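You operate a simulated robot arm through the tools that you are given. There is no shell and no other tool. Be economical: measure what you need, move in short steps, check, and stop when the job is done.

You are at the controls of a simulated two-armed robot. One attempt, no reset.

Task
Stand the purple and orange collars on collar pegs in the green row.
Fine: the peg on the black base in hole 62 with the purple-patched collar, cream base in hole 65 with the orange one; the third loose collar stays. Set down upright: collar peg on the black base, collar peg on the cream base.

The check looks at the end state, three seconds after you hand in, the way a careful person would. Anything else that was tipped, shoved, dropped, spilled or broken makes it a failure.

Robot
Two 7-joint arms with fingered hands on one trunk that stands fixed in place. Base frame: the origin is at the foot of the trunk, x ahead of it, y to its left, z up; the work surface is at about z = 860. Units: mm, degrees, N and s.
The left shoulder is at [70, 139, 1108], the right one opposite. With the tool pointing down near the work surface each hand reaches from about 460 to 840 mm from the base axis, measured 20 degrees to its own side. Payload 3.9 kg a hand.
The TCP of each hand is the grasp point between the finger pads, 29 mm short of the fingertips. In the tool frame z runs along the fingers and y along their closing line. The gripper opens to 100 mm. The gripper's body begins 34 mm behind the TCP. The gripper is a hand of 5 fingers: y runs from the thumb to the fingers, the wrist lies at [-15, -105, -177] in the tool frame, and closing takes about 1.5 s.
Orientation is told as [roll, pitch, yaw] about the base's x, y, z axes, in that order, counted from this pose: with the fingers straight down and the wrist toward the robot, the tool's x, y and z point along [0, 1, 0], [1, 0, 0] and [0, 0, -1] of the base frame.

Tools
- The arms move only by the tool servo_tool. It takes "left_series", "right_series" or both (then of equal length, played together; a hand with none holds still); each is a list of rows, each an object (a shift or turn left out is 0, a gripper value left out holds the last) with "dp": the shift along the base's x, y, z in m, a list of three; "dr": the turn, a rotation vector about the base's x, y, z in degrees, a list of three; "jaw": the opening, from 0 (shut) to 1 (fully open). In form: [{"dp": [tx, ty, tz], "dr": [wx, wy, wz], "jaw": jaw}, ...]. A call has 1 to 20 rows; each row is the pose to reach, as a shift and turn from the pose commanded when the call began. Rows are played at 5 a second. More than 50 mm and 8.6 degrees between two rows, or a gripper value outside its range, and nothing of the call is played. A pose out of reach is approached as far as the arm can. The call stops where the force on the tool passes 40 N (or 10 N more than at its start, if that is more) or the arm is blocked; 0.2 s more then pass. The fingers move at their own pace (about 153 mm/s each) and stop on an object; they squeeze with about 25 N. The grip force told is the motor's: it shows also when the fingers shut on nothing. Time passes only in rows, and 0.2 s behind the last, so rows that repeat a pose let the fingers close. The reply holds the time, the measured pose of the TCP, the force on the tool along the base axes, the opening and the grip force, in the units named above and with some noise, with the torque about the TCP (base axes, N m) and any sound that the robot's microphone picked up.
- Cameras (640 x 400 px; columns grow to the right, rows downward): "scene" is now at [122, 45.9, 1421]; the picture's right is [0.53, -0.85, 0.00], its down [-0.54, -0.33, -0.77] and it looks along [0.66, 0.41, -0.63] (base axes); focal length 334 px, centre (320, 200). "left" rides on the left gripper at [-66, -86, -121] in its tool frame; the picture's right is [-0.76, -0.31, 0.58], its down [0.59, -0.70, 0.40] and it looks along [0.28, 0.64, 0.71] (tool axes); focal length 247 px, centre (320, 200). "right" rides on the right gripper at [66, -86, -121] in its tool frame; the picture's right is [-0.76, 0.31, -0.58], its down [-0.59, -0.70, 0.40] and it looks along [-0.28, 0.64, 0.71] (tool axes); focal length 247 px, centre (320, 200). There is no depth. A picture from a camera that has moved, and an enlarged one, comes with that camera's place and axes in the base frame and with its lens.
- camera(camera): a new picture of that camera. No time passes.
- slide_trunk(by): slides the trunk up (or, below 0, down) by that many mm; the arms and the scene camera ride with it, the base frame stays. It gives what a move gives, with no picture.
- set_grasp(shape, hand): the hand has 5 fingers and takes this shape, open, in about a second: jaw (thumb against the fingers, like two jaws); tri (thumb and two fingers); tip (a fingertip pinch); poke (one finger out to press); point (the index stretched); flat (the hand flat); cup (the hand cupped); fist (a fist). The gripper value then closes the fingers along that shape, each until it touches; the sizes above hold for jaw. It gives what a move gives, with no picture.
- turn_head(pan, tilt): turns the head with the scene camera to pan (to the left, within 86 degrees either way) and tilt (down, from -29 to 69), counted from straight ahead of the robot. It gives what a move gives.
- zoom(camera, box): a new picture of the part [left, top, right, bottom] of that camera's present view, enlarged. No time passes.
- job_done(): hands the job in; it is judged then, once.

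Go step by step. Nothing tells you positions but the pictures and the camera data: compare them with the known pose of the tool, close in by small moves and look again before you grip or let go. The budget is 120 turns and 86 pictures, counting those below and the enlarged ones. Unless the task says otherwise, let go and move clear before handing in, and close with one line.

The tools are called after ">>>" by a JSON object that holds its "method" and its "body". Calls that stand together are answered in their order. servo_tool: Moves the arms, as the interface text tells. Its arguments: {"type":"object","properties":{"left_series":{"type":"array"},"right_series":{"type":"array"}},"required":[]} The other tools are called the same way: slide_trunk (by) slides the trunk up or down; set_grasp (shape, hand) gives the hand a shape; turn_head (pan, tilt) turns the head that bears the scene camera; camera (camera) takes a picture; zoom (camera, box) takes an enlarged picture of a part of a camera's view; job_done () hands the job in.

At the start:

```text
clock: 0.0
left_tool_pos: [386.2, 456.8, 1136.4]
left_tcp_rot: [0.0, 0.0, 21.9]
left_force: [0.9, 0.3, 0.2]
left_wrist_torque: [0.0, 0.02, 0.01]
left_gripper_width: 99.6
left_finger_force: 0.1
left_shape: jaw
right_tool_pos: [559.8, -0.7, 1082.2]
right_tcp_rot: [-0.1, -0.2, 21.9]
right_force: [0.3, -0.1, 0.3]
right_wrist_torque: [-0.02, -0.04, -0.03]
right_gripper_width: 99.7
right_finger_force: 0.0
right_shape: jaw
trunk travel left (down, up): [-750.0, 90.0]
head pan, tilt: [31.7, 39.2]
```

scene: 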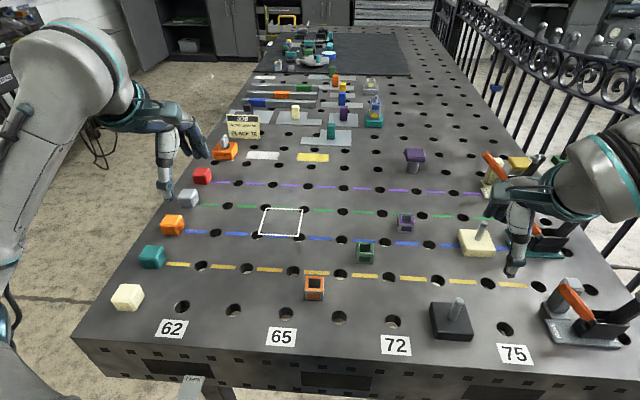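
right: 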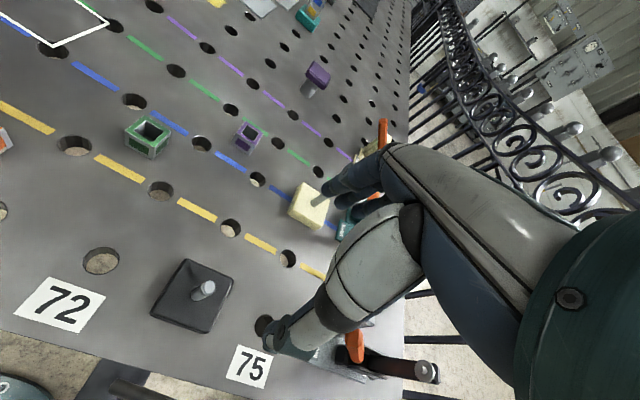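
left: 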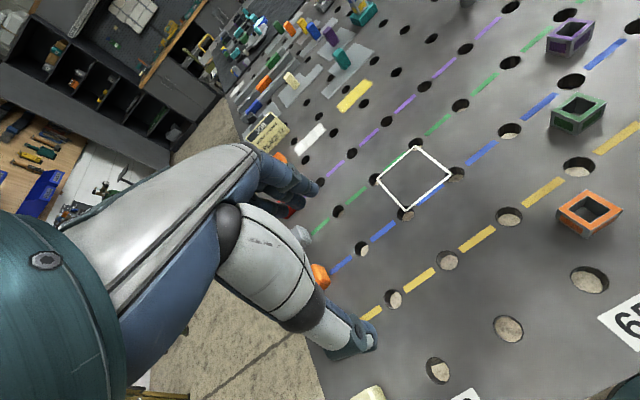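

I see a hole board with coloured rows, two peg bases (black and cream) on the right, three collars (purple, green, orange) and labels 62/65/72/75 at the near edge. I'll look closer before moving.

>>> {"method": "zoom", "body": {"camera": "scene", "box": [380, 130, 600, 370]}}

>>> {"method": "zoom", "body": {"camera": "scene", "box": [100, 160, 420, 360]}}

>>> {"method": "zoom", "body": {"camera": "right", "box": [100, 80, 380, 340]}}

```text
1.67 times, centred on (490, 250) of scene
camera zoom: at [122.0, 45.9, 1421.0], right [0.53, -0.85, 0.0], down [-0.54, -0.33, -0.77], along [0.66, 0.41, -0.63], focal length 557 px, centre (37, 117)
```

zoom: 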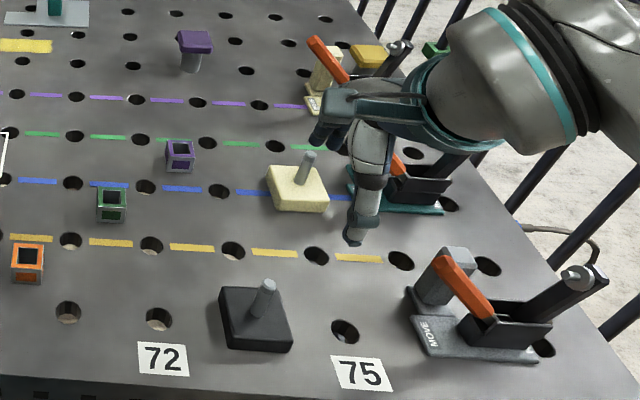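

```text
2.00 times, centred on (260, 260) of scene
camera zoom: at [122.0, 45.9, 1421.0], right [0.53, -0.85, 0.0], down [-0.54, -0.33, -0.77], along [0.66, 0.41, -0.63], focal length 668 px, centre (440, 80)
```

zoom: 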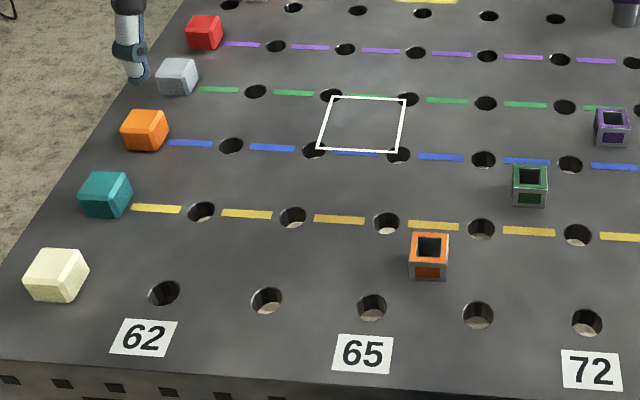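

```text
1.54 times, centred on (240, 210) of right
camera zoom: at [455.6, 29.5, 1203.8], right [0.57, -0.59, 0.58], down [-0.43, -0.81, -0.4], along [0.7, -0.02, -0.71], focal length 380 px, centre (443, 185)
```

zoom: 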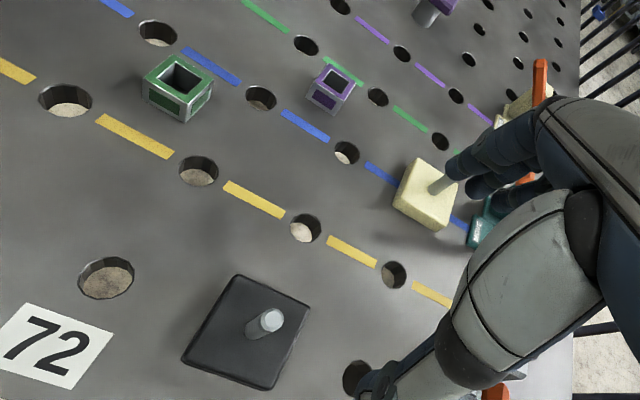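

The bases sit over holes (pitch 100 mm, board rotated about 27°). I estimate green row hole 62 at about (562,599) and hole 65 at about (653,422), which only the left hand can reach. First I'll move the right arm out of the way.

>>> {"method": "servo_tool", "body": {"right_series": [{"dp": [0, 0, 0.03]}, {"dp": [-0.02, -0.03, 0.05]}, {"dp": [-0.04, -0.06, 0.06]}, {"dp": [-0.06, -0.09, 0.06]}, {"dp": [-0.08, -0.12, 0.06]}, {"dp": [-0.1, -0.15, 0.06]}, {"dp": [-0.12, -0.18, 0.06]}, {"dp": [-0.14, -0.21, 0.06]}, {"dp": [-0.16, -0.24, 0.06]}, {"dp": [-0.17, -0.27, 0.06]}, {"dp": [-0.18, -0.3, 0.06]}]}}

>>> {"method": "camera", "body": {"camera": "scene"}}

```text
clock: 2.4
left_tool_pos: [388.6, 456.5, 1136.0]
left_tcp_rot: [-0.1, 0.0, 21.9]
left_force: [0.6, 0.7, 0.8]
left_wrist_torque: [-0.02, -0.01, -0.05]
left_gripper_width: 99.7
left_finger_force: 0.0
left_shape: jaw
right_tool_pos: [401.2, -183.3, 1118.0]
right_tcp_rot: [0.0, -0.2, 21.9]
right_force: [-0.4, 0.5, 0.2]
right_wrist_torque: [-0.02, 0.0, 0.0]
right_gripper_width: 99.6
right_finger_force: 0.0
right_shape: jaw
right hand out of reach, approached as far as the arm can: row 7, 8, 9, 10, 11
trunk travel left (down, up): [-750.0, 90.0]
head pan, tilt: [31.7, 39.2]
```

```text
79 pictures are left
camera scene: at [122.1, 45.8, 1421.0], right [0.53, -0.85, 0.0], down [-0.54, -0.33, -0.77], along [0.66, 0.41, -0.63], focal length 334 px, centre (320, 200)
```

scene: 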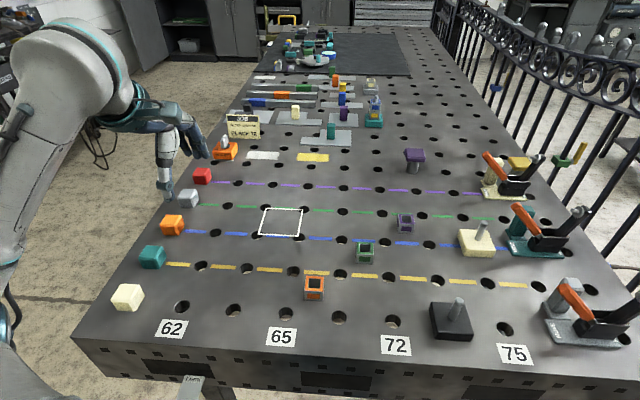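

The view is clear now. I'll zoom on both bases and the collars to locate the pegs precisely.

>>> {"method": "zoom", "body": {"camera": "scene", "box": [420, 280, 500, 350]}}

>>> {"method": "zoom", "body": {"camera": "scene", "box": [440, 205, 520, 275]}}

>>> {"method": "zoom", "body": {"camera": "scene", "box": [290, 200, 430, 310]}}

```text
5.71 times, centred on (460, 315) of scene
camera zoom: at [122.1, 45.8, 1421.0], right [0.53, -0.85, 0.0], down [-0.54, -0.33, -0.77], along [0.66, 0.41, -0.63], focal length 1909 px, centre (-480, -457)
```

zoom: 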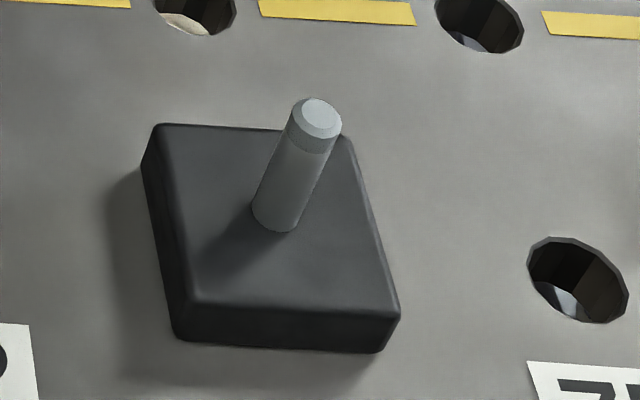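

```text
5.71 times, centred on (480, 240) of scene
camera zoom: at [122.1, 45.8, 1421.0], right [0.53, -0.85, 0.0], down [-0.54, -0.33, -0.77], along [0.66, 0.41, -0.63], focal length 1909 px, centre (-594, -29)
```

zoom: 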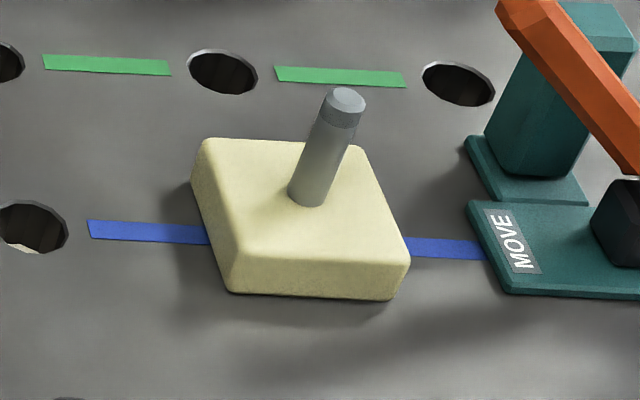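

```text
3.64 times, centred on (360, 255) of scene
camera zoom: at [122.1, 45.8, 1421.0], right [0.53, -0.85, 0.0], down [-0.54, -0.33, -0.77], along [0.66, 0.41, -0.63], focal length 1215 px, centre (174, 0)
```

zoom: 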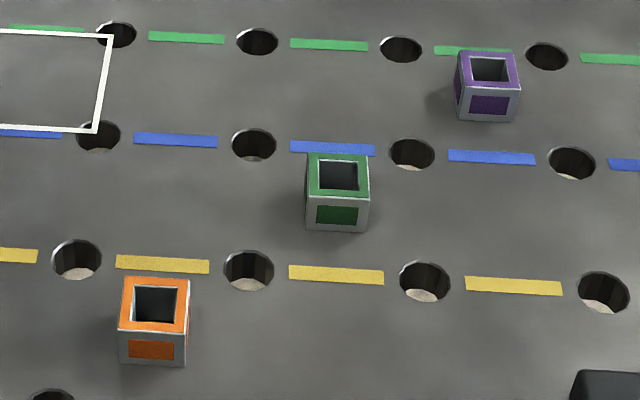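

Peg on black is at about (526,18), top z≈934; the cream peg is at about (750,20). Moving the left hand above the black peg for a look.

>>> {"method": "servo_tool", "body": {"left_series": [{"dp": [0.012, -0.04, 0], "dr": [0, 0, 1]}, {"dp": [0.024, -0.08, 0], "dr": [0, 0, 2]}, {"dp": [0.036, -0.12, 0], "dr": [0, 0, 3]}, {"dp": [0.048, -0.16, 0], "dr": [0, 0, 4]}, {"dp": [0.06, -0.2, 0], "dr": [0, 0, 5]}, {"dp": [0.072, -0.24, -0.02], "dr": [0, 0, 5.3]}, {"dp": [0.086, -0.28, -0.04], "dr": [0, 0, 5.3]}, {"dp": [0.098, -0.32, -0.06], "dr": [0, 0, 5.3]}, {"dp": [0.11, -0.36, -0.08], "dr": [0, 0, 5.3]}, {"dp": [0.122, -0.4, -0.1], "dr": [0, 0, 5.3]}, {"dp": [0.138, -0.439, -0.12], "dr": [0, 0, 5.3]}, {"dp": [0.138, -0.439, -0.13], "dr": [0, 0, 5.3]}]}}

>>> {"method": "camera", "body": {"camera": "left"}}

>>> {"method": "camera", "body": {"camera": "scene"}}

```text
clock: 5.0
left_tool_pos: [524.4, 20.2, 1006.6]
left_tcp_rot: [-0.1, 0.1, 27.2]
left_force: [-0.2, -0.4, -0.2]
left_wrist_torque: [-0.01, 0.0, 0.02]
left_gripper_width: 99.9
left_finger_force: 0.2
left_shape: jaw
right_tool_pos: [400.5, -181.5, 1118.7]
right_tcp_rot: [0.0, -0.2, 21.8]
right_force: [-0.6, 0.6, 0.1]
right_wrist_torque: [-0.03, -0.03, -0.01]
right_gripper_width: 99.9
right_finger_force: 0.1
right_shape: jaw
trunk travel left (down, up): [-750.0, 90.0]
head pan, tilt: [31.7, 39.2]
```

```text
75 pictures are left
camera left: at [477.7, -78.1, 1127.9], right [0.07, -0.81, -0.58], down [-0.89, 0.2, -0.4], along [0.44, 0.54, -0.71], focal length 247 px, centre (320, 200)
```

left: 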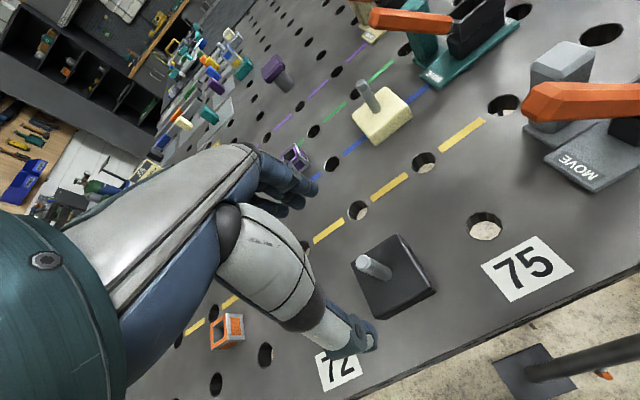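

```text
74 pictures are left
camera scene: at [121.4, 47.1, 1421.0], right [0.53, -0.85, 0.0], down [-0.54, -0.33, -0.77], along [0.66, 0.41, -0.63], focal length 334 px, centre (320, 200)
```

scene: 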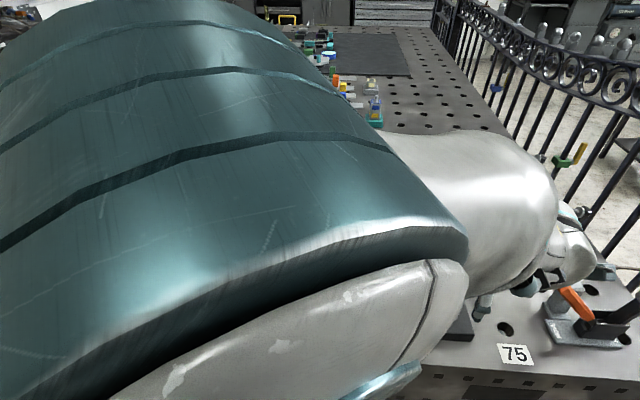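

The peg is nearly below the hand. I'll zoom to refine the offset.

>>> {"method": "zoom", "body": {"camera": "left", "box": [320, 220, 450, 330]}}

```text
3.64 times, centred on (385, 275) of left
camera zoom: at [477.7, -78.1, 1127.9], right [0.07, -0.81, -0.58], down [-0.89, 0.2, -0.4], along [0.44, 0.54, -0.71], focal length 898 px, centre (84, -73)
```

zoom: 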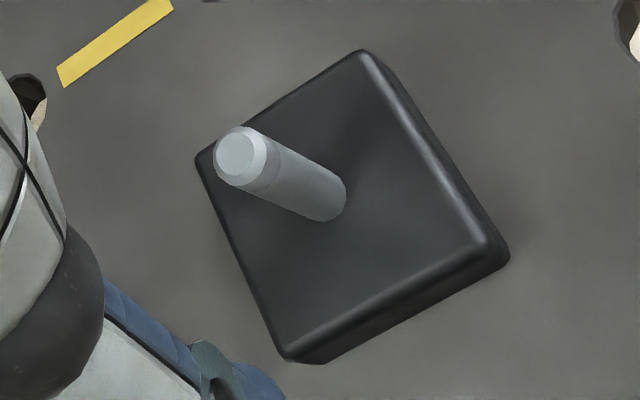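

The peg is at about (525.5,18.7). Descending so the fingertips stop just above the base plate, then closing.

>>> {"method": "servo_tool", "body": {"left_series": [{"dp": [0.001, -0.0015, -0.03]}, {"dp": [0.001, -0.0015, -0.06]}, {"dp": [0.001, -0.0015, -0.08]}, {"dp": [0.001, -0.0015, -0.09]}, {"dp": [0.001, -0.0015, -0.09]}]}}

>>> {"method": "camera", "body": {"camera": "left"}}

```text
clock: 6.2
left_tool_pos: [534.9, 14.8, 938.9]
left_tcp_rot: [-3.8, 0.7, 28.5]
left_force: [-0.7, -1.0, 0.2]
left_wrist_torque: [0.0, -0.01, 0.02]
left_gripper_width: 99.8
left_finger_force: 0.1
left_shape: jaw
right_tool_pos: [399.4, -183.3, 1118.1]
right_tcp_rot: [0.0, -0.1, 21.8]
right_force: [-0.4, -0.7, -0.1]
right_wrist_torque: [0.0, 0.01, 0.01]
right_gripper_width: 99.8
right_finger_force: 0.1
right_shape: jaw
trunk travel left (down, up): [-750.0, 90.0]
head pan, tilt: [31.7, 39.2]
```

```text
72 pictures are left
camera left: at [488.7, -75.5, 1064.7], right [0.11, -0.85, -0.52], down [-0.89, 0.15, -0.43], along [0.44, 0.51, -0.74], focal length 247 px, centre (320, 200)
```

left: 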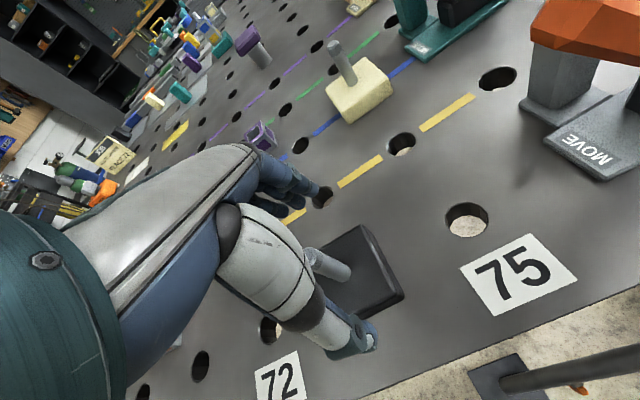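

The arm ended 25 mm high and tilted; it may be lagging or at a joint limit. I'll wait a few rows to see if it converges.

>>> {"method": "servo_tool", "body": {"left_series": [{"dp": [0, 0, 0]}, {"dp": [0, 0, 0]}, {"dp": [0, 0, 0]}]}}

```text
clock: 7.0
left_tool_pos: [535.2, 18.7, 934.6]
left_tcp_rot: [-3.8, 1.1, 28.9]
left_force: [0.6, 0.4, -0.8]
left_wrist_torque: [0.02, -0.01, -0.05]
left_gripper_width: 99.8
left_finger_force: 0.1
left_shape: jaw
right_tool_pos: [401.0, -183.0, 1119.1]
right_tcp_rot: [-0.1, -0.2, 21.8]
right_force: [-0.6, 0.1, -0.7]
right_wrist_torque: [0.0, -0.02, 0.0]
right_gripper_width: 99.7
right_finger_force: 0.0
right_shape: jaw
trunk travel left (down, up): [-750.0, 90.0]
head pan, tilt: [31.7, 39.2]
```

The arm is at a limit, so I'll raise the hand back to the clean pose and lower the trunk instead.

>>> {"method": "servo_tool", "body": {"left_series": [{"dp": [0, 0, 0.04]}, {"dp": [-0.001, 0.0015, 0.07]}, {"dp": [-0.001, 0.0015, 0.1]}, {"dp": [-0.001, 0.0015, 0.11]}, {"dp": [-0.001, 0.0015, 0.11]}]}}

>>> {"method": "slide_trunk", "body": {"by": -50}}

>>> {"method": "camera", "body": {"camera": "left"}}

```text
clock: 8.2
left_tool_pos: [525.7, 19.8, 1031.3]
left_tcp_rot: [-1.0, 0.5, 27.6]
left_force: [0.0, -1.7, 0.5]
left_wrist_torque: [-0.02, -0.02, 0.03]
left_gripper_width: 99.7
left_finger_force: 0.1
left_shape: jaw
right_tool_pos: [401.8, -182.8, 1119.1]
right_tcp_rot: [0.0, 0.0, 21.8]
right_force: [-0.1, -0.8, 0.2]
right_wrist_torque: [-0.01, 0.0, 0.01]
right_gripper_width: 100.1
right_finger_force: 0.1
right_shape: jaw
trunk travel left (down, up): [-750.0, 90.0]
head pan, tilt: [31.7, 39.2]
```

```text
clock: 9.1
left_tool_pos: [526.3, 18.2, 980.8]
left_tcp_rot: [-1.1, 0.6, 27.4]
left_force: [-0.6, 1.7, 0.9]
left_wrist_torque: [-0.01, 0.0, 0.02]
left_gripper_width: 99.7
left_finger_force: 0.0
left_shape: jaw
right_tool_pos: [400.9, -183.3, 1068.5]
right_tcp_rot: [0.0, -0.3, 21.8]
right_force: [0.8, 0.6, 0.4]
right_wrist_torque: [0.01, 0.0, -0.02]
right_gripper_width: 99.7
right_finger_force: 0.0
right_shape: jaw
trunk travel left (down, up): [-700.0, 140.0]
head pan, tilt: [31.7, 39.2]
```

```text
71 pictures are left
camera left: at [479.5, -77.5, 1105.1], right [0.08, -0.83, -0.56], down [-0.89, 0.19, -0.41], along [0.44, 0.53, -0.72], focal length 247 px, centre (320, 200)
```

left: 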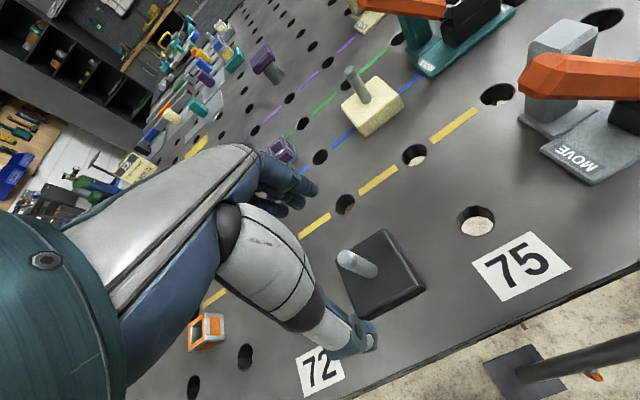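

The slide carries the hand straight down and it is centred on the peg. I'll slide the remaining distance to grip height.

>>> {"method": "slide_trunk", "body": {"by": -64}}

>>> {"method": "camera", "body": {"camera": "left"}}

```text
clock: 10.2
left_tool_pos: [526.6, 16.8, 917.4]
left_tcp_rot: [-1.2, 0.5, 27.3]
left_force: [-0.3, -0.2, -1.0]
left_wrist_torque: [-0.01, 0.01, 0.0]
left_gripper_width: 99.6
left_finger_force: 0.1
left_shape: jaw
right_tool_pos: [400.2, -183.1, 1004.7]
right_tcp_rot: [-0.1, -0.3, 21.8]
right_force: [0.7, 0.1, -0.5]
right_wrist_torque: [-0.03, 0.04, 0.01]
right_gripper_width: 99.9
right_finger_force: 0.0
right_shape: jaw
trunk travel left (down, up): [-636.0, 204.0]
head pan, tilt: [31.7, 39.2]
```

```text
70 pictures are left
camera left: at [479.6, -77.4, 1040.8], right [0.08, -0.83, -0.56], down [-0.89, 0.19, -0.4], along [0.44, 0.53, -0.72], focal length 247 px, centre (320, 200)
```

left: 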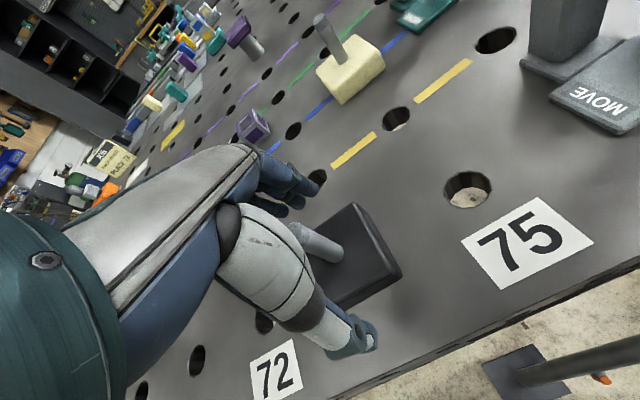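

The peg stands between thumb and fingers. Closing.

>>> {"method": "servo_tool", "body": {"left_series": [{"jaw": 0.5}, {"jaw": 0.0}, {"jaw": 0.0}, {"jaw": 0.0}, {"jaw": 0.0}, {"jaw": 0.0}, {"jaw": 0.0}, {"jaw": 0.0}]}}

>>> {"method": "camera", "body": {"camera": "left"}}

```text
clock: 11.9
left_tool_pos: [526.6, 18.0, 917.6]
left_tcp_rot: [-1.2, 0.6, 27.6]
left_force: [-1.1, -0.7, 0.9]
left_wrist_torque: [-0.03, 0.03, 0.04]
left_gripper_width: 3.6
left_finger_force: 25.0
left_shape: jaw
right_tool_pos: [400.7, -183.1, 1004.3]
right_tcp_rot: [0.0, -0.1, 21.7]
right_force: [-0.1, -0.2, 0.3]
right_wrist_torque: [-0.02, 0.05, 0.04]
right_gripper_width: 99.5
right_finger_force: 0.1
right_shape: jaw
trunk travel left (down, up): [-636.0, 204.0]
head pan, tilt: [31.7, 39.2]
```

```text
69 pictures are left
camera left: at [480.2, -77.0, 1040.0], right [0.08, -0.83, -0.56], down [-0.9, 0.19, -0.4], along [0.44, 0.53, -0.72], focal length 247 px, centre (320, 200)
```

left: 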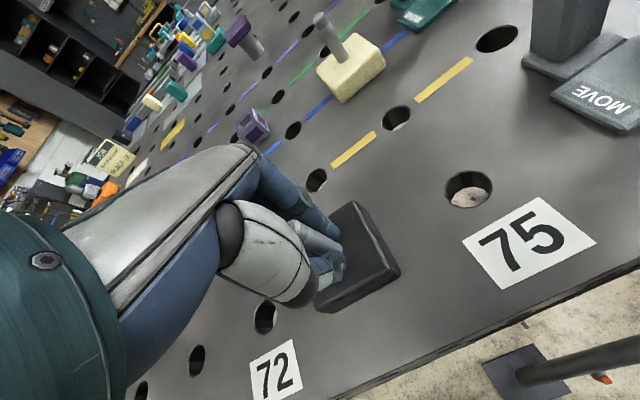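

Opening reads only 3.6 mm, less than the peg, so I need a close look.

>>> {"method": "zoom", "body": {"camera": "left", "box": [220, 170, 420, 330]}}

```text
2.50 times, centred on (320, 250) of left
camera zoom: at [480.2, -77.0, 1040.0], right [0.08, -0.83, -0.56], down [-0.9, 0.19, -0.4], along [0.44, 0.53, -0.72], focal length 617 px, centre (320, 75)
```

zoom: 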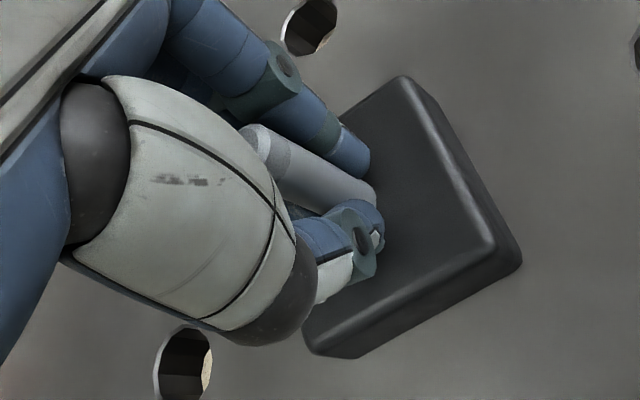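

The peg appears between index and thumb. A short test lift will show if it holds.

>>> {"method": "slide_trunk", "body": {"by": 12}}

>>> {"method": "zoom", "body": {"camera": "left", "box": [220, 170, 420, 330]}}

```text
clock: 12.6
left_tool_pos: [525.6, 17.8, 929.5]
left_tcp_rot: [-1.1, 0.6, 27.5]
left_force: [-0.3, 0.4, -4.5]
left_wrist_torque: [0.02, 0.03, -0.04]
left_gripper_width: 3.5
left_finger_force: 24.7
left_shape: jaw
right_tool_pos: [401.6, -183.5, 1015.3]
right_tcp_rot: [0.1, 0.0, 21.8]
right_force: [0.0, 0.3, 0.3]
right_wrist_torque: [0.01, -0.02, -0.01]
right_gripper_width: 99.8
right_finger_force: 0.1
right_shape: jaw
trunk travel left (down, up): [-648.0, 192.0]
head pan, tilt: [31.7, 39.2]
```

```text
2.50 times, centred on (320, 250) of left
camera zoom: at [480.7, -77.0, 1051.7], right [0.08, -0.83, -0.56], down [-0.9, 0.19, -0.4], along [0.44, 0.53, -0.73], focal length 617 px, centre (320, 75)
```

zoom: 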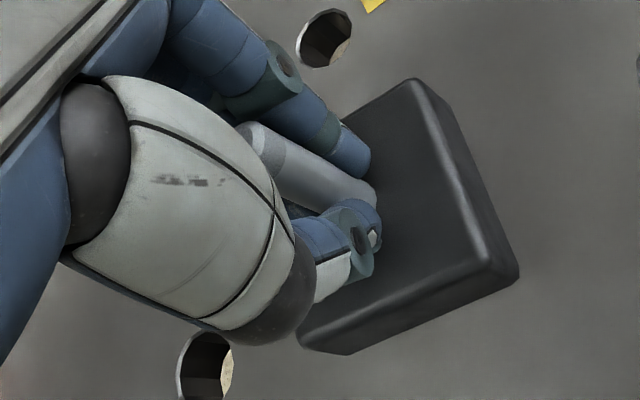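

It holds (about 4.5 N). Lifting higher to look under the base.

>>> {"method": "servo_tool", "body": {"left_series": [{"dp": [0, 0, 0.02]}, {"dp": [0, 0, 0.04]}, {"dp": [0, 0, 0.06]}, {"dp": [0, 0, 0.08]}, {"dp": [0, 0, 0.1]}, {"dp": [0, 0, 0.1]}]}}

>>> {"method": "camera", "body": {"camera": "left"}}

>>> {"method": "camera", "body": {"camera": "right"}}

```text
clock: 13.9
left_tool_pos: [525.9, 17.8, 1024.6]
left_tcp_rot: [0.2, 0.1, 27.2]
left_force: [0.9, -0.2, -5.4]
left_wrist_torque: [0.0, -0.01, -0.01]
left_gripper_width: 3.3
left_finger_force: 24.8
left_shape: jaw
right_tool_pos: [401.5, -182.4, 1016.9]
right_tcp_rot: [0.0, -0.1, 21.8]
right_force: [0.1, 0.1, -0.1]
right_wrist_torque: [-0.01, 0.03, 0.01]
right_gripper_width: 99.9
right_finger_force: 0.0
right_shape: jaw
trunk travel left (down, up): [-648.0, 192.0]
head pan, tilt: [31.7, 39.2]
```

```text
66 pictures are left
camera left: at [479.4, -80.1, 1145.1], right [0.07, -0.81, -0.58], down [-0.89, 0.2, -0.4], along [0.44, 0.55, -0.71], focal length 247 px, centre (320, 200)
```

left: 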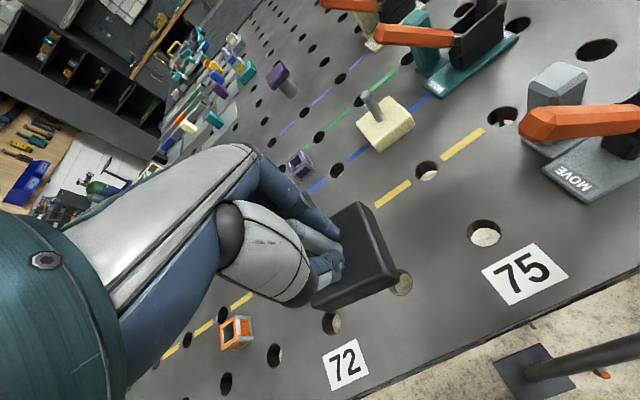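

```text
65 pictures are left
camera right: at [298.0, -153.2, 1137.7], right [0.56, -0.59, 0.58], down [-0.43, -0.81, -0.4], along [0.7, -0.02, -0.71], focal length 247 px, centre (320, 200)
```

right: 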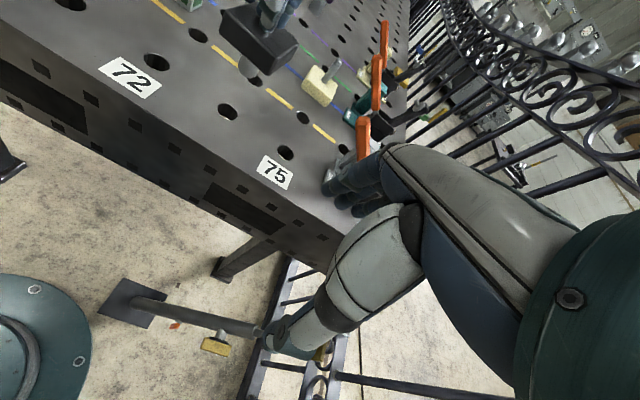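

Holding. I'll check from the right camera whether there is a spigot underneath.

>>> {"method": "zoom", "body": {"camera": "right", "box": [180, 0, 320, 120]}}

```text
3.33 times, centred on (250, 60) of right
camera zoom: at [298.0, -153.2, 1137.7], right [0.56, -0.59, 0.58], down [-0.43, -0.81, -0.4], along [0.7, -0.02, -0.71], focal length 823 px, centre (553, 667)
```

zoom: 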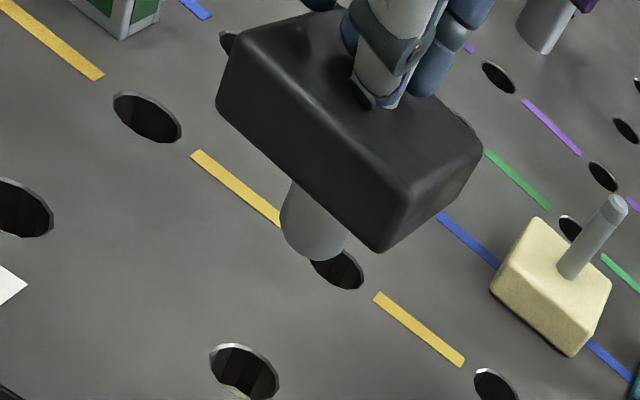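

A ~22 mm spigot sits beneath (holes ~28 mm), so it must drop into the hole. From the board grid (θ≈27.2°, 100 mm pitch) and the seated pose, the target TCP is about (564.5, 599.5). Moving across, high.

>>> {"method": "servo_tool", "body": {"left_series": [{"dp": [0.001, 0.012, 0.01]}, {"dp": [0.003, 0.036, 0.015]}, {"dp": [0.005, 0.066, 0.015]}, {"dp": [0.007, 0.098, 0.015]}, {"dp": [0.009, 0.13, 0.015]}, {"dp": [0.011, 0.162, 0.015]}, {"dp": [0.013, 0.194, 0.015]}, {"dp": [0.015, 0.226, 0.015]}, {"dp": [0.017, 0.258, 0.015]}, {"dp": [0.019, 0.29, 0.015]}, {"dp": [0.021, 0.322, 0.015]}, {"dp": [0.023, 0.354, 0.015]}, {"dp": [0.026, 0.386, 0.015]}, {"dp": [0.028, 0.418, 0.015]}, {"dp": [0.03, 0.45, 0.015]}, {"dp": [0.032, 0.482, 0.015]}, {"dp": [0.034, 0.514, 0.015]}, {"dp": [0.036, 0.546, 0.015]}, {"dp": [0.038, 0.57, 0.015]}, {"dp": [0.0385, 0.5815, 0.015]}]}}

>>> {"method": "camera", "body": {"camera": "left"}}

>>> {"method": "camera", "body": {"camera": "scene"}}

```text
clock: 18.1
left_tool_pos: [563.4, 599.0, 1037.9]
left_tcp_rot: [0.0, -0.1, 27.1]
left_force: [0.3, 1.0, -4.6]
left_wrist_torque: [0.0, 0.0, -0.01]
left_gripper_width: 3.4
left_finger_force: 25.1
left_shape: jaw
right_tool_pos: [401.8, -183.2, 1016.5]
right_tcp_rot: [0.0, -0.1, 21.8]
right_force: [-0.1, 0.0, 0.1]
right_wrist_torque: [0.05, -0.02, 0.04]
right_gripper_width: 99.6
right_finger_force: 0.0
right_shape: jaw
trunk travel left (down, up): [-648.0, 192.0]
head pan, tilt: [31.7, 39.2]
```

```text
63 pictures are left
camera left: at [518.3, 502.0, 1159.0], right [0.07, -0.81, -0.58], down [-0.89, 0.2, -0.4], along [0.44, 0.55, -0.71], focal length 247 px, centre (320, 200)
```

left: 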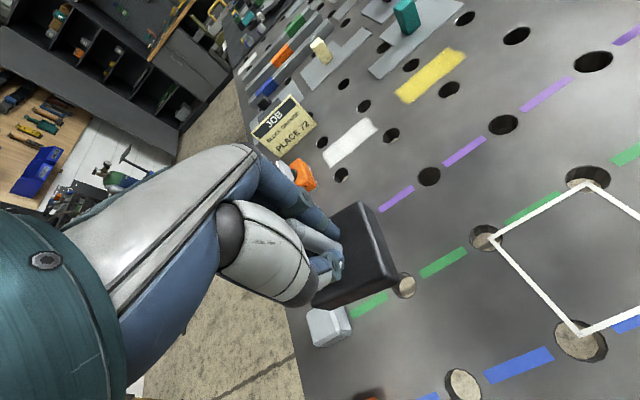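

```text
62 pictures are left
camera scene: at [122.7, 46.7, 1318.9], right [0.53, -0.85, 0.0], down [-0.54, -0.33, -0.77], along [0.66, 0.41, -0.63], focal length 334 px, centre (320, 200)
```

scene: 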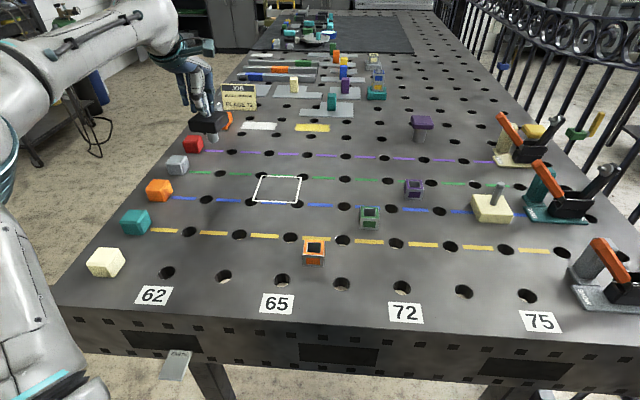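

There is a job sign in view; I'll read it and zoom on hole 62 next to the held base to refine the position.

>>> {"method": "zoom", "body": {"camera": "left", "box": [240, 85, 340, 165]}}

>>> {"method": "zoom", "body": {"camera": "left", "box": [300, 190, 460, 320]}}

>>> {"method": "zoom", "body": {"camera": "scene", "box": [170, 90, 260, 190]}}

```text
5.00 times, centred on (290, 125) of left
camera zoom: at [518.3, 502.0, 1159.0], right [0.07, -0.81, -0.58], down [-0.89, 0.2, -0.4], along [0.44, 0.55, -0.71], focal length 1235 px, centre (470, 575)
```

zoom: 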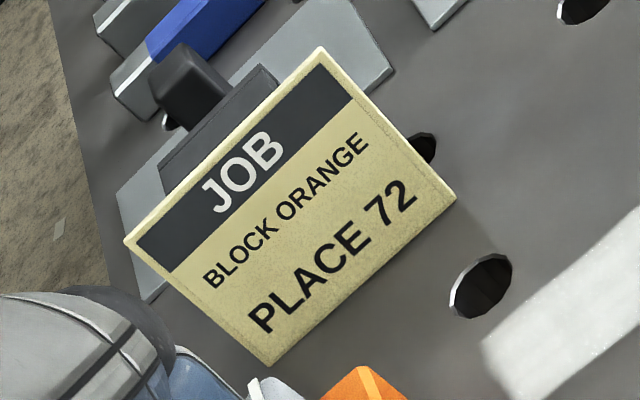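

```text
3.08 times, centred on (380, 255) of left
camera zoom: at [518.3, 502.0, 1159.0], right [0.07, -0.81, -0.58], down [-0.89, 0.2, -0.4], along [0.44, 0.55, -0.71], focal length 760 px, centre (135, 31)
```

zoom: 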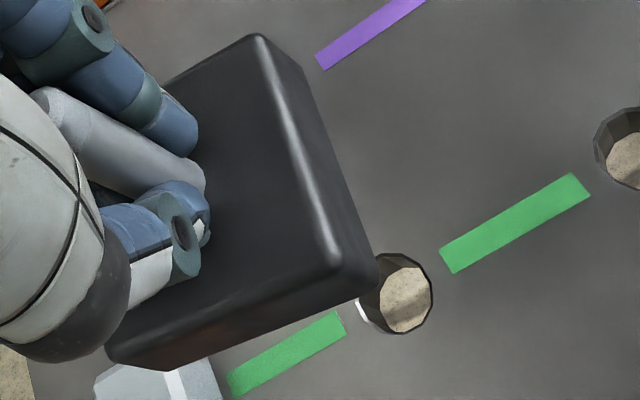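

```text
4.00 times, centred on (215, 140) of scene
camera zoom: at [122.7, 46.7, 1318.9], right [0.53, -0.85, 0.0], down [-0.54, -0.33, -0.77], along [0.66, 0.41, -0.63], focal length 1336 px, centre (740, 440)
```

zoom: 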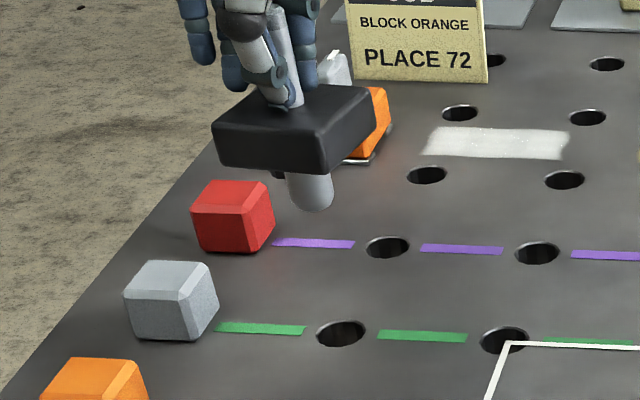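

The sign concerns a different block job and isn't part of my instructions, so I ignore it. The spigot is nearly over hole 62; I'll fix the small tilt and descend to just above the hole, then check.

>>> {"method": "servo_tool", "body": {"left_series": [{"dp": [0, 0.001, -0.02], "dr": [-0.6, 0.3, 0]}, {"dp": [-0.0005, 0.003, -0.04], "dr": [-1.2, 0.6, 0]}, {"dp": [-0.0005, 0.003, -0.06], "dr": [-1.2, 0.6, 0]}, {"dp": [-0.0005, 0.003, -0.075], "dr": [-1.2, 0.6, 0]}, {"dp": [-0.0005, 0.003, -0.083], "dr": [-1.2, 0.6, 0]}, {"dp": [-0.0005, 0.003, -0.083], "dr": [-1.2, 0.6, 0]}, {"dp": [-0.0005, 0.003, -0.083], "dr": [-1.2, 0.6, 0]}]}}

>>> {"method": "zoom", "body": {"camera": "scene", "box": [180, 120, 260, 190]}}

>>> {"method": "zoom", "body": {"camera": "left", "box": [300, 190, 460, 320]}}

```text
clock: 19.8
left_tool_pos: [564.4, 603.1, 954.7]
left_tcp_rot: [-0.8, 1.1, 27.2]
left_force: [-0.5, 0.3, -4.8]
left_wrist_torque: [0.0, -0.02, -0.01]
left_gripper_width: 3.2
left_finger_force: 24.8
left_shape: jaw
right_tool_pos: [401.4, -182.3, 1016.8]
right_tcp_rot: [0.0, -0.1, 21.8]
right_force: [-0.3, -0.3, 0.0]
right_wrist_torque: [-0.02, 0.01, 0.0]
right_gripper_width: 99.8
right_finger_force: 0.1
right_shape: jaw
trunk travel left (down, up): [-648.0, 192.0]
head pan, tilt: [31.7, 39.2]
```

```text
5.71 times, centred on (220, 155) of scene
camera zoom: at [122.7, 46.7, 1318.9], right [0.53, -0.85, 0.0], down [-0.54, -0.33, -0.77], along [0.66, 0.41, -0.63], focal length 1909 px, centre (891, 457)
```

zoom: 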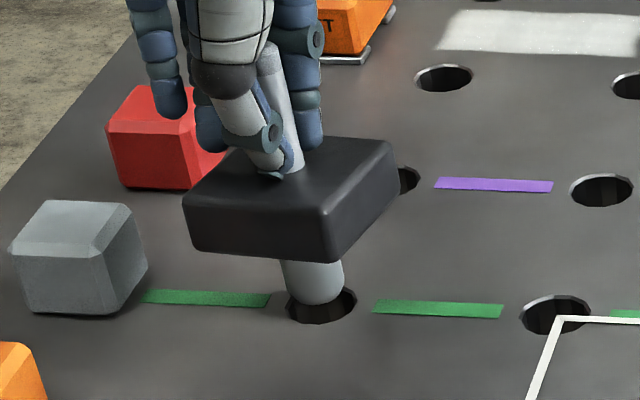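

```text
3.08 times, centred on (380, 255) of left
camera zoom: at [519.3, 508.4, 1079.2], right [0.07, -0.83, -0.56], down [-0.9, 0.19, -0.39], along [0.43, 0.53, -0.73], focal length 760 px, centre (135, 31)
```

zoom: 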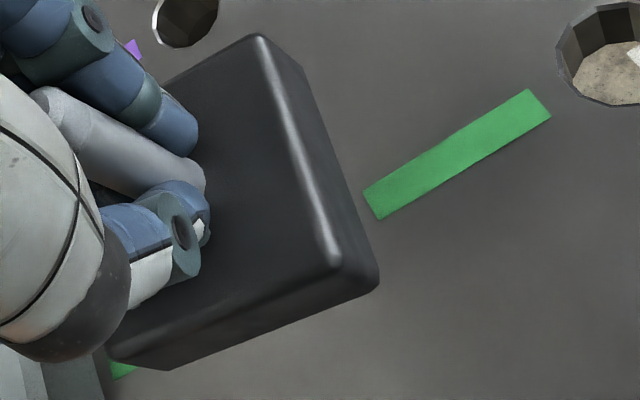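

The spigot end is centred over hole 62 to within a millimetre or so. Lowering slowly while watching the force.

>>> {"method": "servo_tool", "body": {"left_series": [{"dp": [0.0, -0.001, -0.004]}, {"dp": [0.0, -0.001, -0.008]}, {"dp": [0.0, -0.001, -0.012]}, {"dp": [0.0, -0.001, -0.016]}]}}

>>> {"method": "zoom", "body": {"camera": "scene", "box": [180, 120, 260, 190]}}

```text
clock: 20.8
left_tool_pos: [563.7, 601.2, 941.3]
left_tcp_rot: [-0.8, 1.1, 27.3]
left_force: [-0.1, -0.1, -4.7]
left_wrist_torque: [0.01, 0.01, -0.02]
left_gripper_width: 3.6
left_finger_force: 25.3
left_shape: jaw
right_tool_pos: [401.4, -182.4, 1014.7]
right_tcp_rot: [0.0, -0.1, 21.9]
right_force: [-0.4, 0.0, -0.9]
right_wrist_torque: [0.0, -0.01, 0.01]
right_gripper_width: 99.8
right_finger_force: 0.0
right_shape: jaw
trunk travel left (down, up): [-648.0, 192.0]
head pan, tilt: [31.7, 39.2]
```

```text
5.71 times, centred on (220, 155) of scene
camera zoom: at [122.8, 46.7, 1318.9], right [0.53, -0.85, 0.0], down [-0.54, -0.33, -0.77], along [0.66, 0.41, -0.63], focal length 1909 px, centre (891, 457)
```

zoom: 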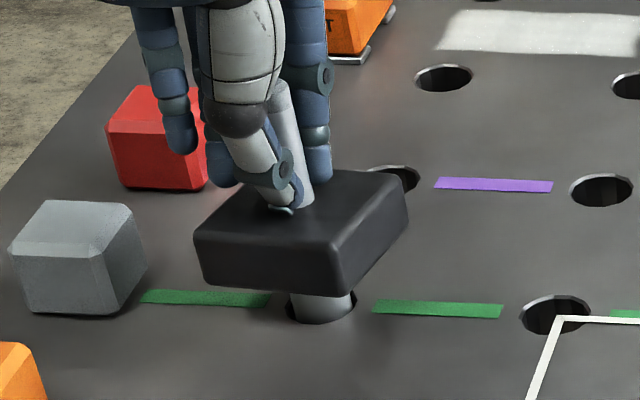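

The spigot is entering with no contact force. Continuing down to seat.

>>> {"method": "servo_tool", "body": {"left_series": [{"dp": [0.0, 0, -0.005]}, {"dp": [0.0, 0, -0.01]}, {"dp": [0.0, 0, -0.015]}, {"dp": [0.0, 0, -0.019]}, {"dp": [0.0, 0, -0.0215]}, {"dp": [0.0, 0, -0.0225]}]}}

>>> {"method": "zoom", "body": {"camera": "scene", "box": [180, 120, 260, 190]}}

```text
clock: 22.1
left_tool_pos: [563.5, 600.8, 917.8]
left_tcp_rot: [-0.8, 1.0, 27.2]
left_force: [-1.8, -0.6, -2.0]
left_wrist_torque: [0.01, 0.02, -0.03]
left_gripper_width: 3.4
left_finger_force: 25.2
left_shape: jaw
right_tool_pos: [400.2, -183.4, 1017.0]
right_tcp_rot: [0.0, -0.1, 21.8]
right_force: [0.1, -0.5, -0.7]
right_wrist_torque: [-0.01, 0.01, -0.04]
right_gripper_width: 99.6
right_finger_force: 0.1
right_shape: jaw
trunk travel left (down, up): [-648.0, 192.0]
head pan, tilt: [31.7, 39.2]
```

```text
5.71 times, centred on (220, 155) of scene
camera zoom: at [121.9, 45.7, 1319.0], right [0.53, -0.85, 0.0], down [-0.54, -0.33, -0.77], along [0.66, 0.41, -0.63], focal length 1909 px, centre (891, 457)
```

zoom: 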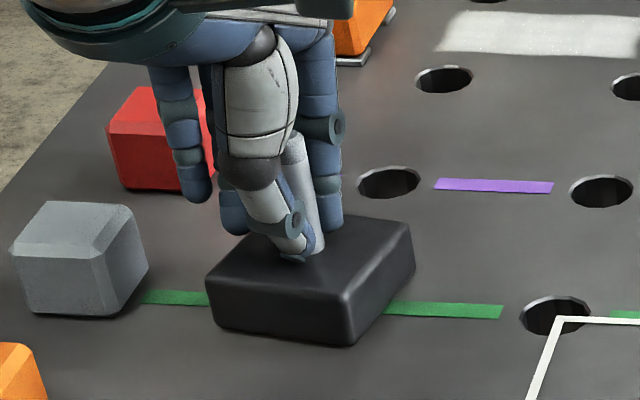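

Contact is beginning (the load is easing off the tool). One more millimetre down, then release.

>>> {"method": "servo_tool", "body": {"left_series": [{"dp": [0.0, 0, -0.001]}, {"dp": [0.0, 0, -0.001], "jaw": 0.2}, {"dp": [0.0, 0, -0.001], "jaw": 0.5}, {"dp": [0.0, 0, -0.001], "jaw": 0.5}, {"dp": [0.0, 0, -0.001], "jaw": 0.8}, {"dp": [0.0, 0, -0.001], "jaw": 0.8}]}}

>>> {"method": "servo_tool", "body": {"left_series": [{"dp": [0.0, 0, 0.03]}, {"dp": [0.0, 0, 0.07]}, {"dp": [0.0, 0, 0.11]}, {"dp": [0.0, 0, 0.14]}, {"dp": [0.0, -0.04, 0.15]}, {"dp": [0.0, -0.08, 0.15]}, {"dp": [0.0, -0.12, 0.15]}, {"dp": [0.0, -0.12, 0.15]}]}}

>>> {"method": "camera", "body": {"camera": "scene"}}

>>> {"method": "zoom", "body": {"camera": "scene", "box": [180, 120, 260, 190]}}

```text
clock: 23.6
left_tool_pos: [563.6, 602.0, 916.4]
left_tcp_rot: [-0.8, 0.9, 27.2]
left_force: [0.3, -0.1, 0.8]
left_wrist_torque: [0.04, -0.01, -0.03]
left_gripper_width: 79.7
left_finger_force: 0.0
left_shape: jaw
right_tool_pos: [400.6, -183.1, 1016.6]
right_tcp_rot: [-0.1, -0.1, 21.7]
right_force: [-0.3, 0.2, -0.5]
right_wrist_torque: [-0.02, -0.01, 0.02]
right_gripper_width: 99.9
right_finger_force: 0.0
right_shape: jaw
trunk travel left (down, up): [-648.0, 192.0]
head pan, tilt: [31.7, 39.2]
```

```text
clock: 25.4
left_tool_pos: [562.6, 482.2, 1068.1]
left_tcp_rot: [-0.9, 1.0, 27.3]
left_force: [0.4, 0.6, -0.6]
left_wrist_torque: [0.02, -0.02, 0.02]
left_gripper_width: 79.8
left_finger_force: 0.1
left_shape: jaw
right_tool_pos: [400.2, -181.9, 1016.9]
right_tcp_rot: [0.0, -0.1, 21.8]
right_force: [-0.1, 1.2, -0.3]
right_wrist_torque: [-0.02, 0.01, -0.02]
right_gripper_width: 99.8
right_finger_force: 0.1
right_shape: jaw
trunk travel left (down, up): [-648.0, 192.0]
head pan, tilt: [31.7, 39.2]
```

```text
54 pictures are left
camera scene: at [122.1, 47.1, 1318.9], right [0.53, -0.85, 0.0], down [-0.54, -0.33, -0.77], along [0.66, 0.41, -0.63], focal length 334 px, centre (320, 200)
```

scene: 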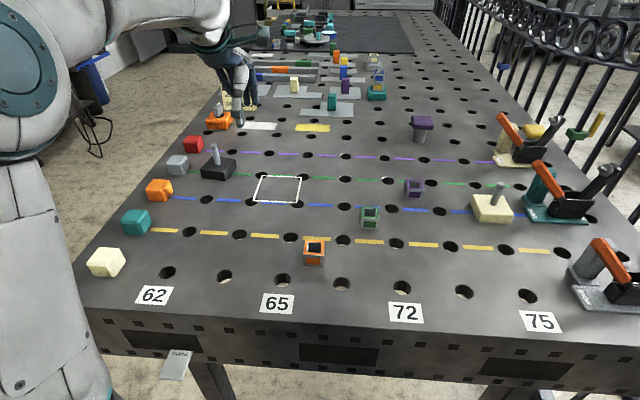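

```text
5.71 times, centred on (220, 155) of scene
camera zoom: at [122.1, 47.1, 1318.9], right [0.53, -0.85, 0.0], down [-0.54, -0.33, -0.77], along [0.66, 0.41, -0.63], focal length 1909 px, centre (891, 457)
```

zoom: 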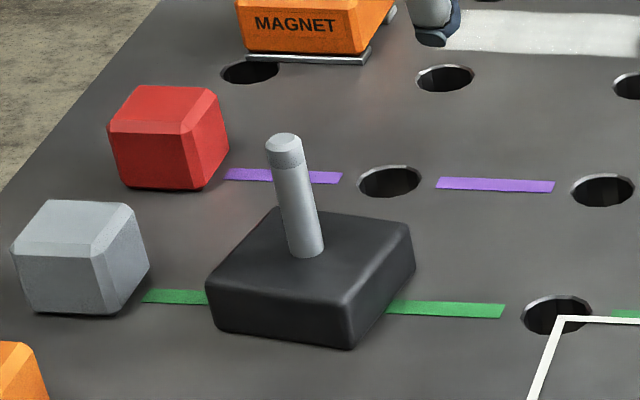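

The black base is seated upright in hole 62 of the green row. Next is the cream base; moving above its peg at about (748,20).

>>> {"method": "servo_tool", "body": {"left_series": [{"dp": [0.015, -0.04, 0], "dr": [0.9, -0.9, 0]}, {"dp": [0.03, -0.08, 0], "dr": [0.9, -0.9, 0]}, {"dp": [0.045, -0.12, 0], "dr": [0.9, -0.9, 0]}, {"dp": [0.06, -0.16, 0], "dr": [0.9, -0.9, 0]}, {"dp": [0.076, -0.2, 0], "dr": [0.9, -0.9, 0]}, {"dp": [0.092, -0.24, 0], "dr": [0.9, -0.9, 0]}, {"dp": [0.108, -0.28, 0], "dr": [0.9, -0.9, 0]}, {"dp": [0.124, -0.32, 0], "dr": [0.9, -0.9, 0]}, {"dp": [0.14, -0.36, -0.01], "dr": [0.9, -0.9, 0]}, {"dp": [0.156, -0.4, -0.02], "dr": [0.9, -0.9, 0]}, {"dp": [0.172, -0.435, -0.03], "dr": [0.9, -0.9, 0]}, {"dp": [0.185, -0.462, -0.04], "dr": [0.9, -0.9, 0]}, {"dp": [0.185, -0.462, -0.045], "dr": [0.9, -0.9, 0]}, {"dp": [0.185, -0.462, -0.045], "dr": [0.9, -0.9, 0]}]}}

>>> {"method": "zoom", "body": {"camera": "left", "box": [300, 200, 460, 330]}}

```text
clock: 28.4
left_tool_pos: [732.6, 33.0, 1021.0]
left_tcp_rot: [-0.4, -0.2, 27.2]
left_force: [0.6, 0.6, 0.1]
left_wrist_torque: [-0.02, -0.03, 0.03]
left_gripper_width: 79.9
left_finger_force: 0.2
left_shape: jaw
left hand out of reach, approached as far as the arm can: row 11, 12, 13, 14
right_tool_pos: [400.5, -182.8, 1016.9]
right_tcp_rot: [0.1, 0.0, 21.8]
right_force: [0.2, 0.4, -0.4]
right_wrist_torque: [-0.03, 0.0, 0.02]
right_gripper_width: 100.0
right_finger_force: 0.0
right_shape: jaw
trunk travel left (down, up): [-648.0, 192.0]
head pan, tilt: [31.7, 39.2]
```

```text
3.08 times, centred on (380, 265) of left
camera zoom: at [684.2, -64.9, 1142.9], right [0.08, -0.82, -0.57], down [-0.89, 0.2, -0.4], along [0.44, 0.54, -0.71], focal length 760 px, centre (135, 0)
```

zoom: 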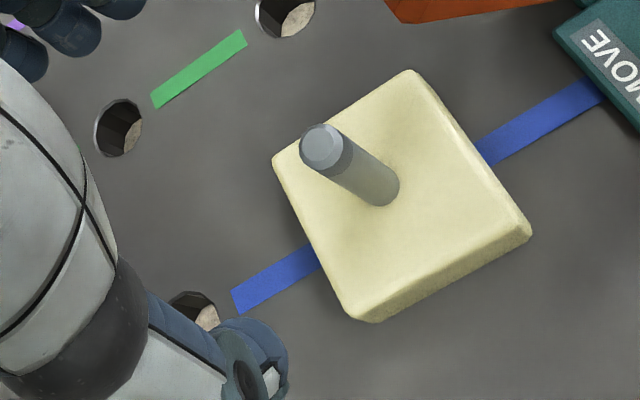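

The peg is at about (748,21), but it's slightly beyond reach at this shoulder height. Raising the trunk brings the shoulder level with the wrist.

>>> {"method": "slide_trunk", "body": {"by": 85}}

>>> {"method": "servo_tool", "body": {"left_series": [{"dp": [0, 0, -0.03]}, {"dp": [0, 0, -0.06]}, {"dp": [0, 0, -0.09]}, {"dp": [0, 0, -0.11]}, {"dp": [0, 0, -0.11]}]}}

```text
clock: 29.6
left_tool_pos: [731.7, 31.5, 1105.9]
left_tcp_rot: [-0.3, -0.1, 27.2]
left_force: [-0.5, -0.1, 0.1]
left_wrist_torque: [0.0, -0.04, -0.02]
left_gripper_width: 79.9
left_finger_force: 0.0
left_shape: jaw
right_tool_pos: [399.5, -182.3, 1101.4]
right_tcp_rot: [0.0, -0.2, 21.8]
right_force: [0.1, 0.6, -0.5]
right_wrist_torque: [-0.01, 0.0, -0.01]
right_gripper_width: 99.7
right_finger_force: 0.0
right_shape: jaw
trunk travel left (down, up): [-733.0, 107.0]
head pan, tilt: [31.7, 39.2]
```

```text
clock: 30.8
left_tool_pos: [754.0, 33.3, 1002.1]
left_tcp_rot: [-0.7, -0.1, 28.9]
left_force: [-0.3, 0.2, 0.2]
left_wrist_torque: [0.02, -0.01, -0.01]
left_gripper_width: 79.4
left_finger_force: 0.1
left_shape: jaw
left hand out of reach, approached as far as the arm can: row 1, 2, 3, 4, 5
right_tool_pos: [399.9, -181.2, 1101.2]
right_tcp_rot: [0.0, -0.2, 21.9]
right_force: [0.4, 0.0, 0.0]
right_wrist_torque: [0.0, 0.0, -0.01]
right_gripper_width: 99.9
right_finger_force: 0.1
right_shape: jaw
trunk travel left (down, up): [-733.0, 107.0]
head pan, tilt: [31.7, 39.2]
```

Still limited at this wrist yaw. Turning the hand to a smaller yaw brings the wrist nearer; the peg is round, so that's fine as long as I keep that yaw through placing.

>>> {"method": "servo_tool", "body": {"left_series": [{"dp": [0, 0, 0], "dr": [0, 0, -5]}, {"dp": [0, 0, 0], "dr": [0, 0, -10]}, {"dp": [0, 0, 0], "dr": [0, 0, -15]}, {"dp": [0, 0, 0], "dr": [0, 0, -20]}, {"dp": [0, 0, 0], "dr": [0, 0, -25]}, {"dp": [0, 0, 0], "dr": [0, 0, -25]}]}}

>>> {"method": "camera", "body": {"camera": "left"}}

```text
clock: 32.2
left_tool_pos: [729.7, 31.0, 997.9]
left_tcp_rot: [-0.5, -0.2, 2.1]
left_force: [-0.5, 0.5, 0.0]
left_wrist_torque: [0.01, -0.01, -0.01]
left_gripper_width: 79.9
left_finger_force: 0.1
left_shape: jaw
right_tool_pos: [400.2, -183.7, 1102.4]
right_tcp_rot: [0.1, -0.2, 21.9]
right_force: [0.5, -0.5, 0.3]
right_wrist_torque: [0.02, 0.0, 0.0]
right_gripper_width: 99.7
right_finger_force: 0.0
right_shape: jaw
trunk travel left (down, up): [-733.0, 107.0]
head pan, tilt: [31.7, 39.2]
```

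```text
51 pictures are left
camera left: at [646.7, -36.9, 1118.5], right [-0.28, -0.77, -0.57], down [-0.72, 0.56, -0.41], along [0.63, 0.3, -0.71], focal length 247 px, centre (320, 200)
```

left: 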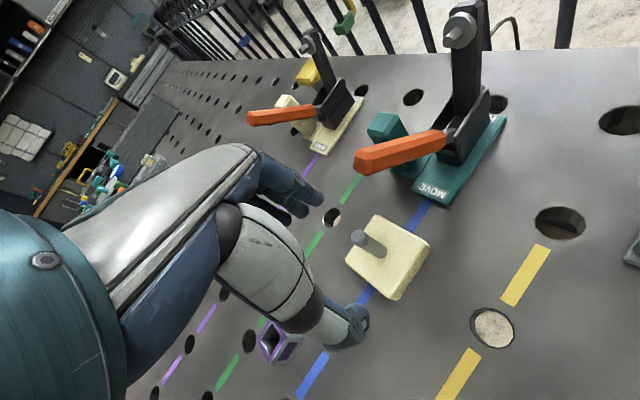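

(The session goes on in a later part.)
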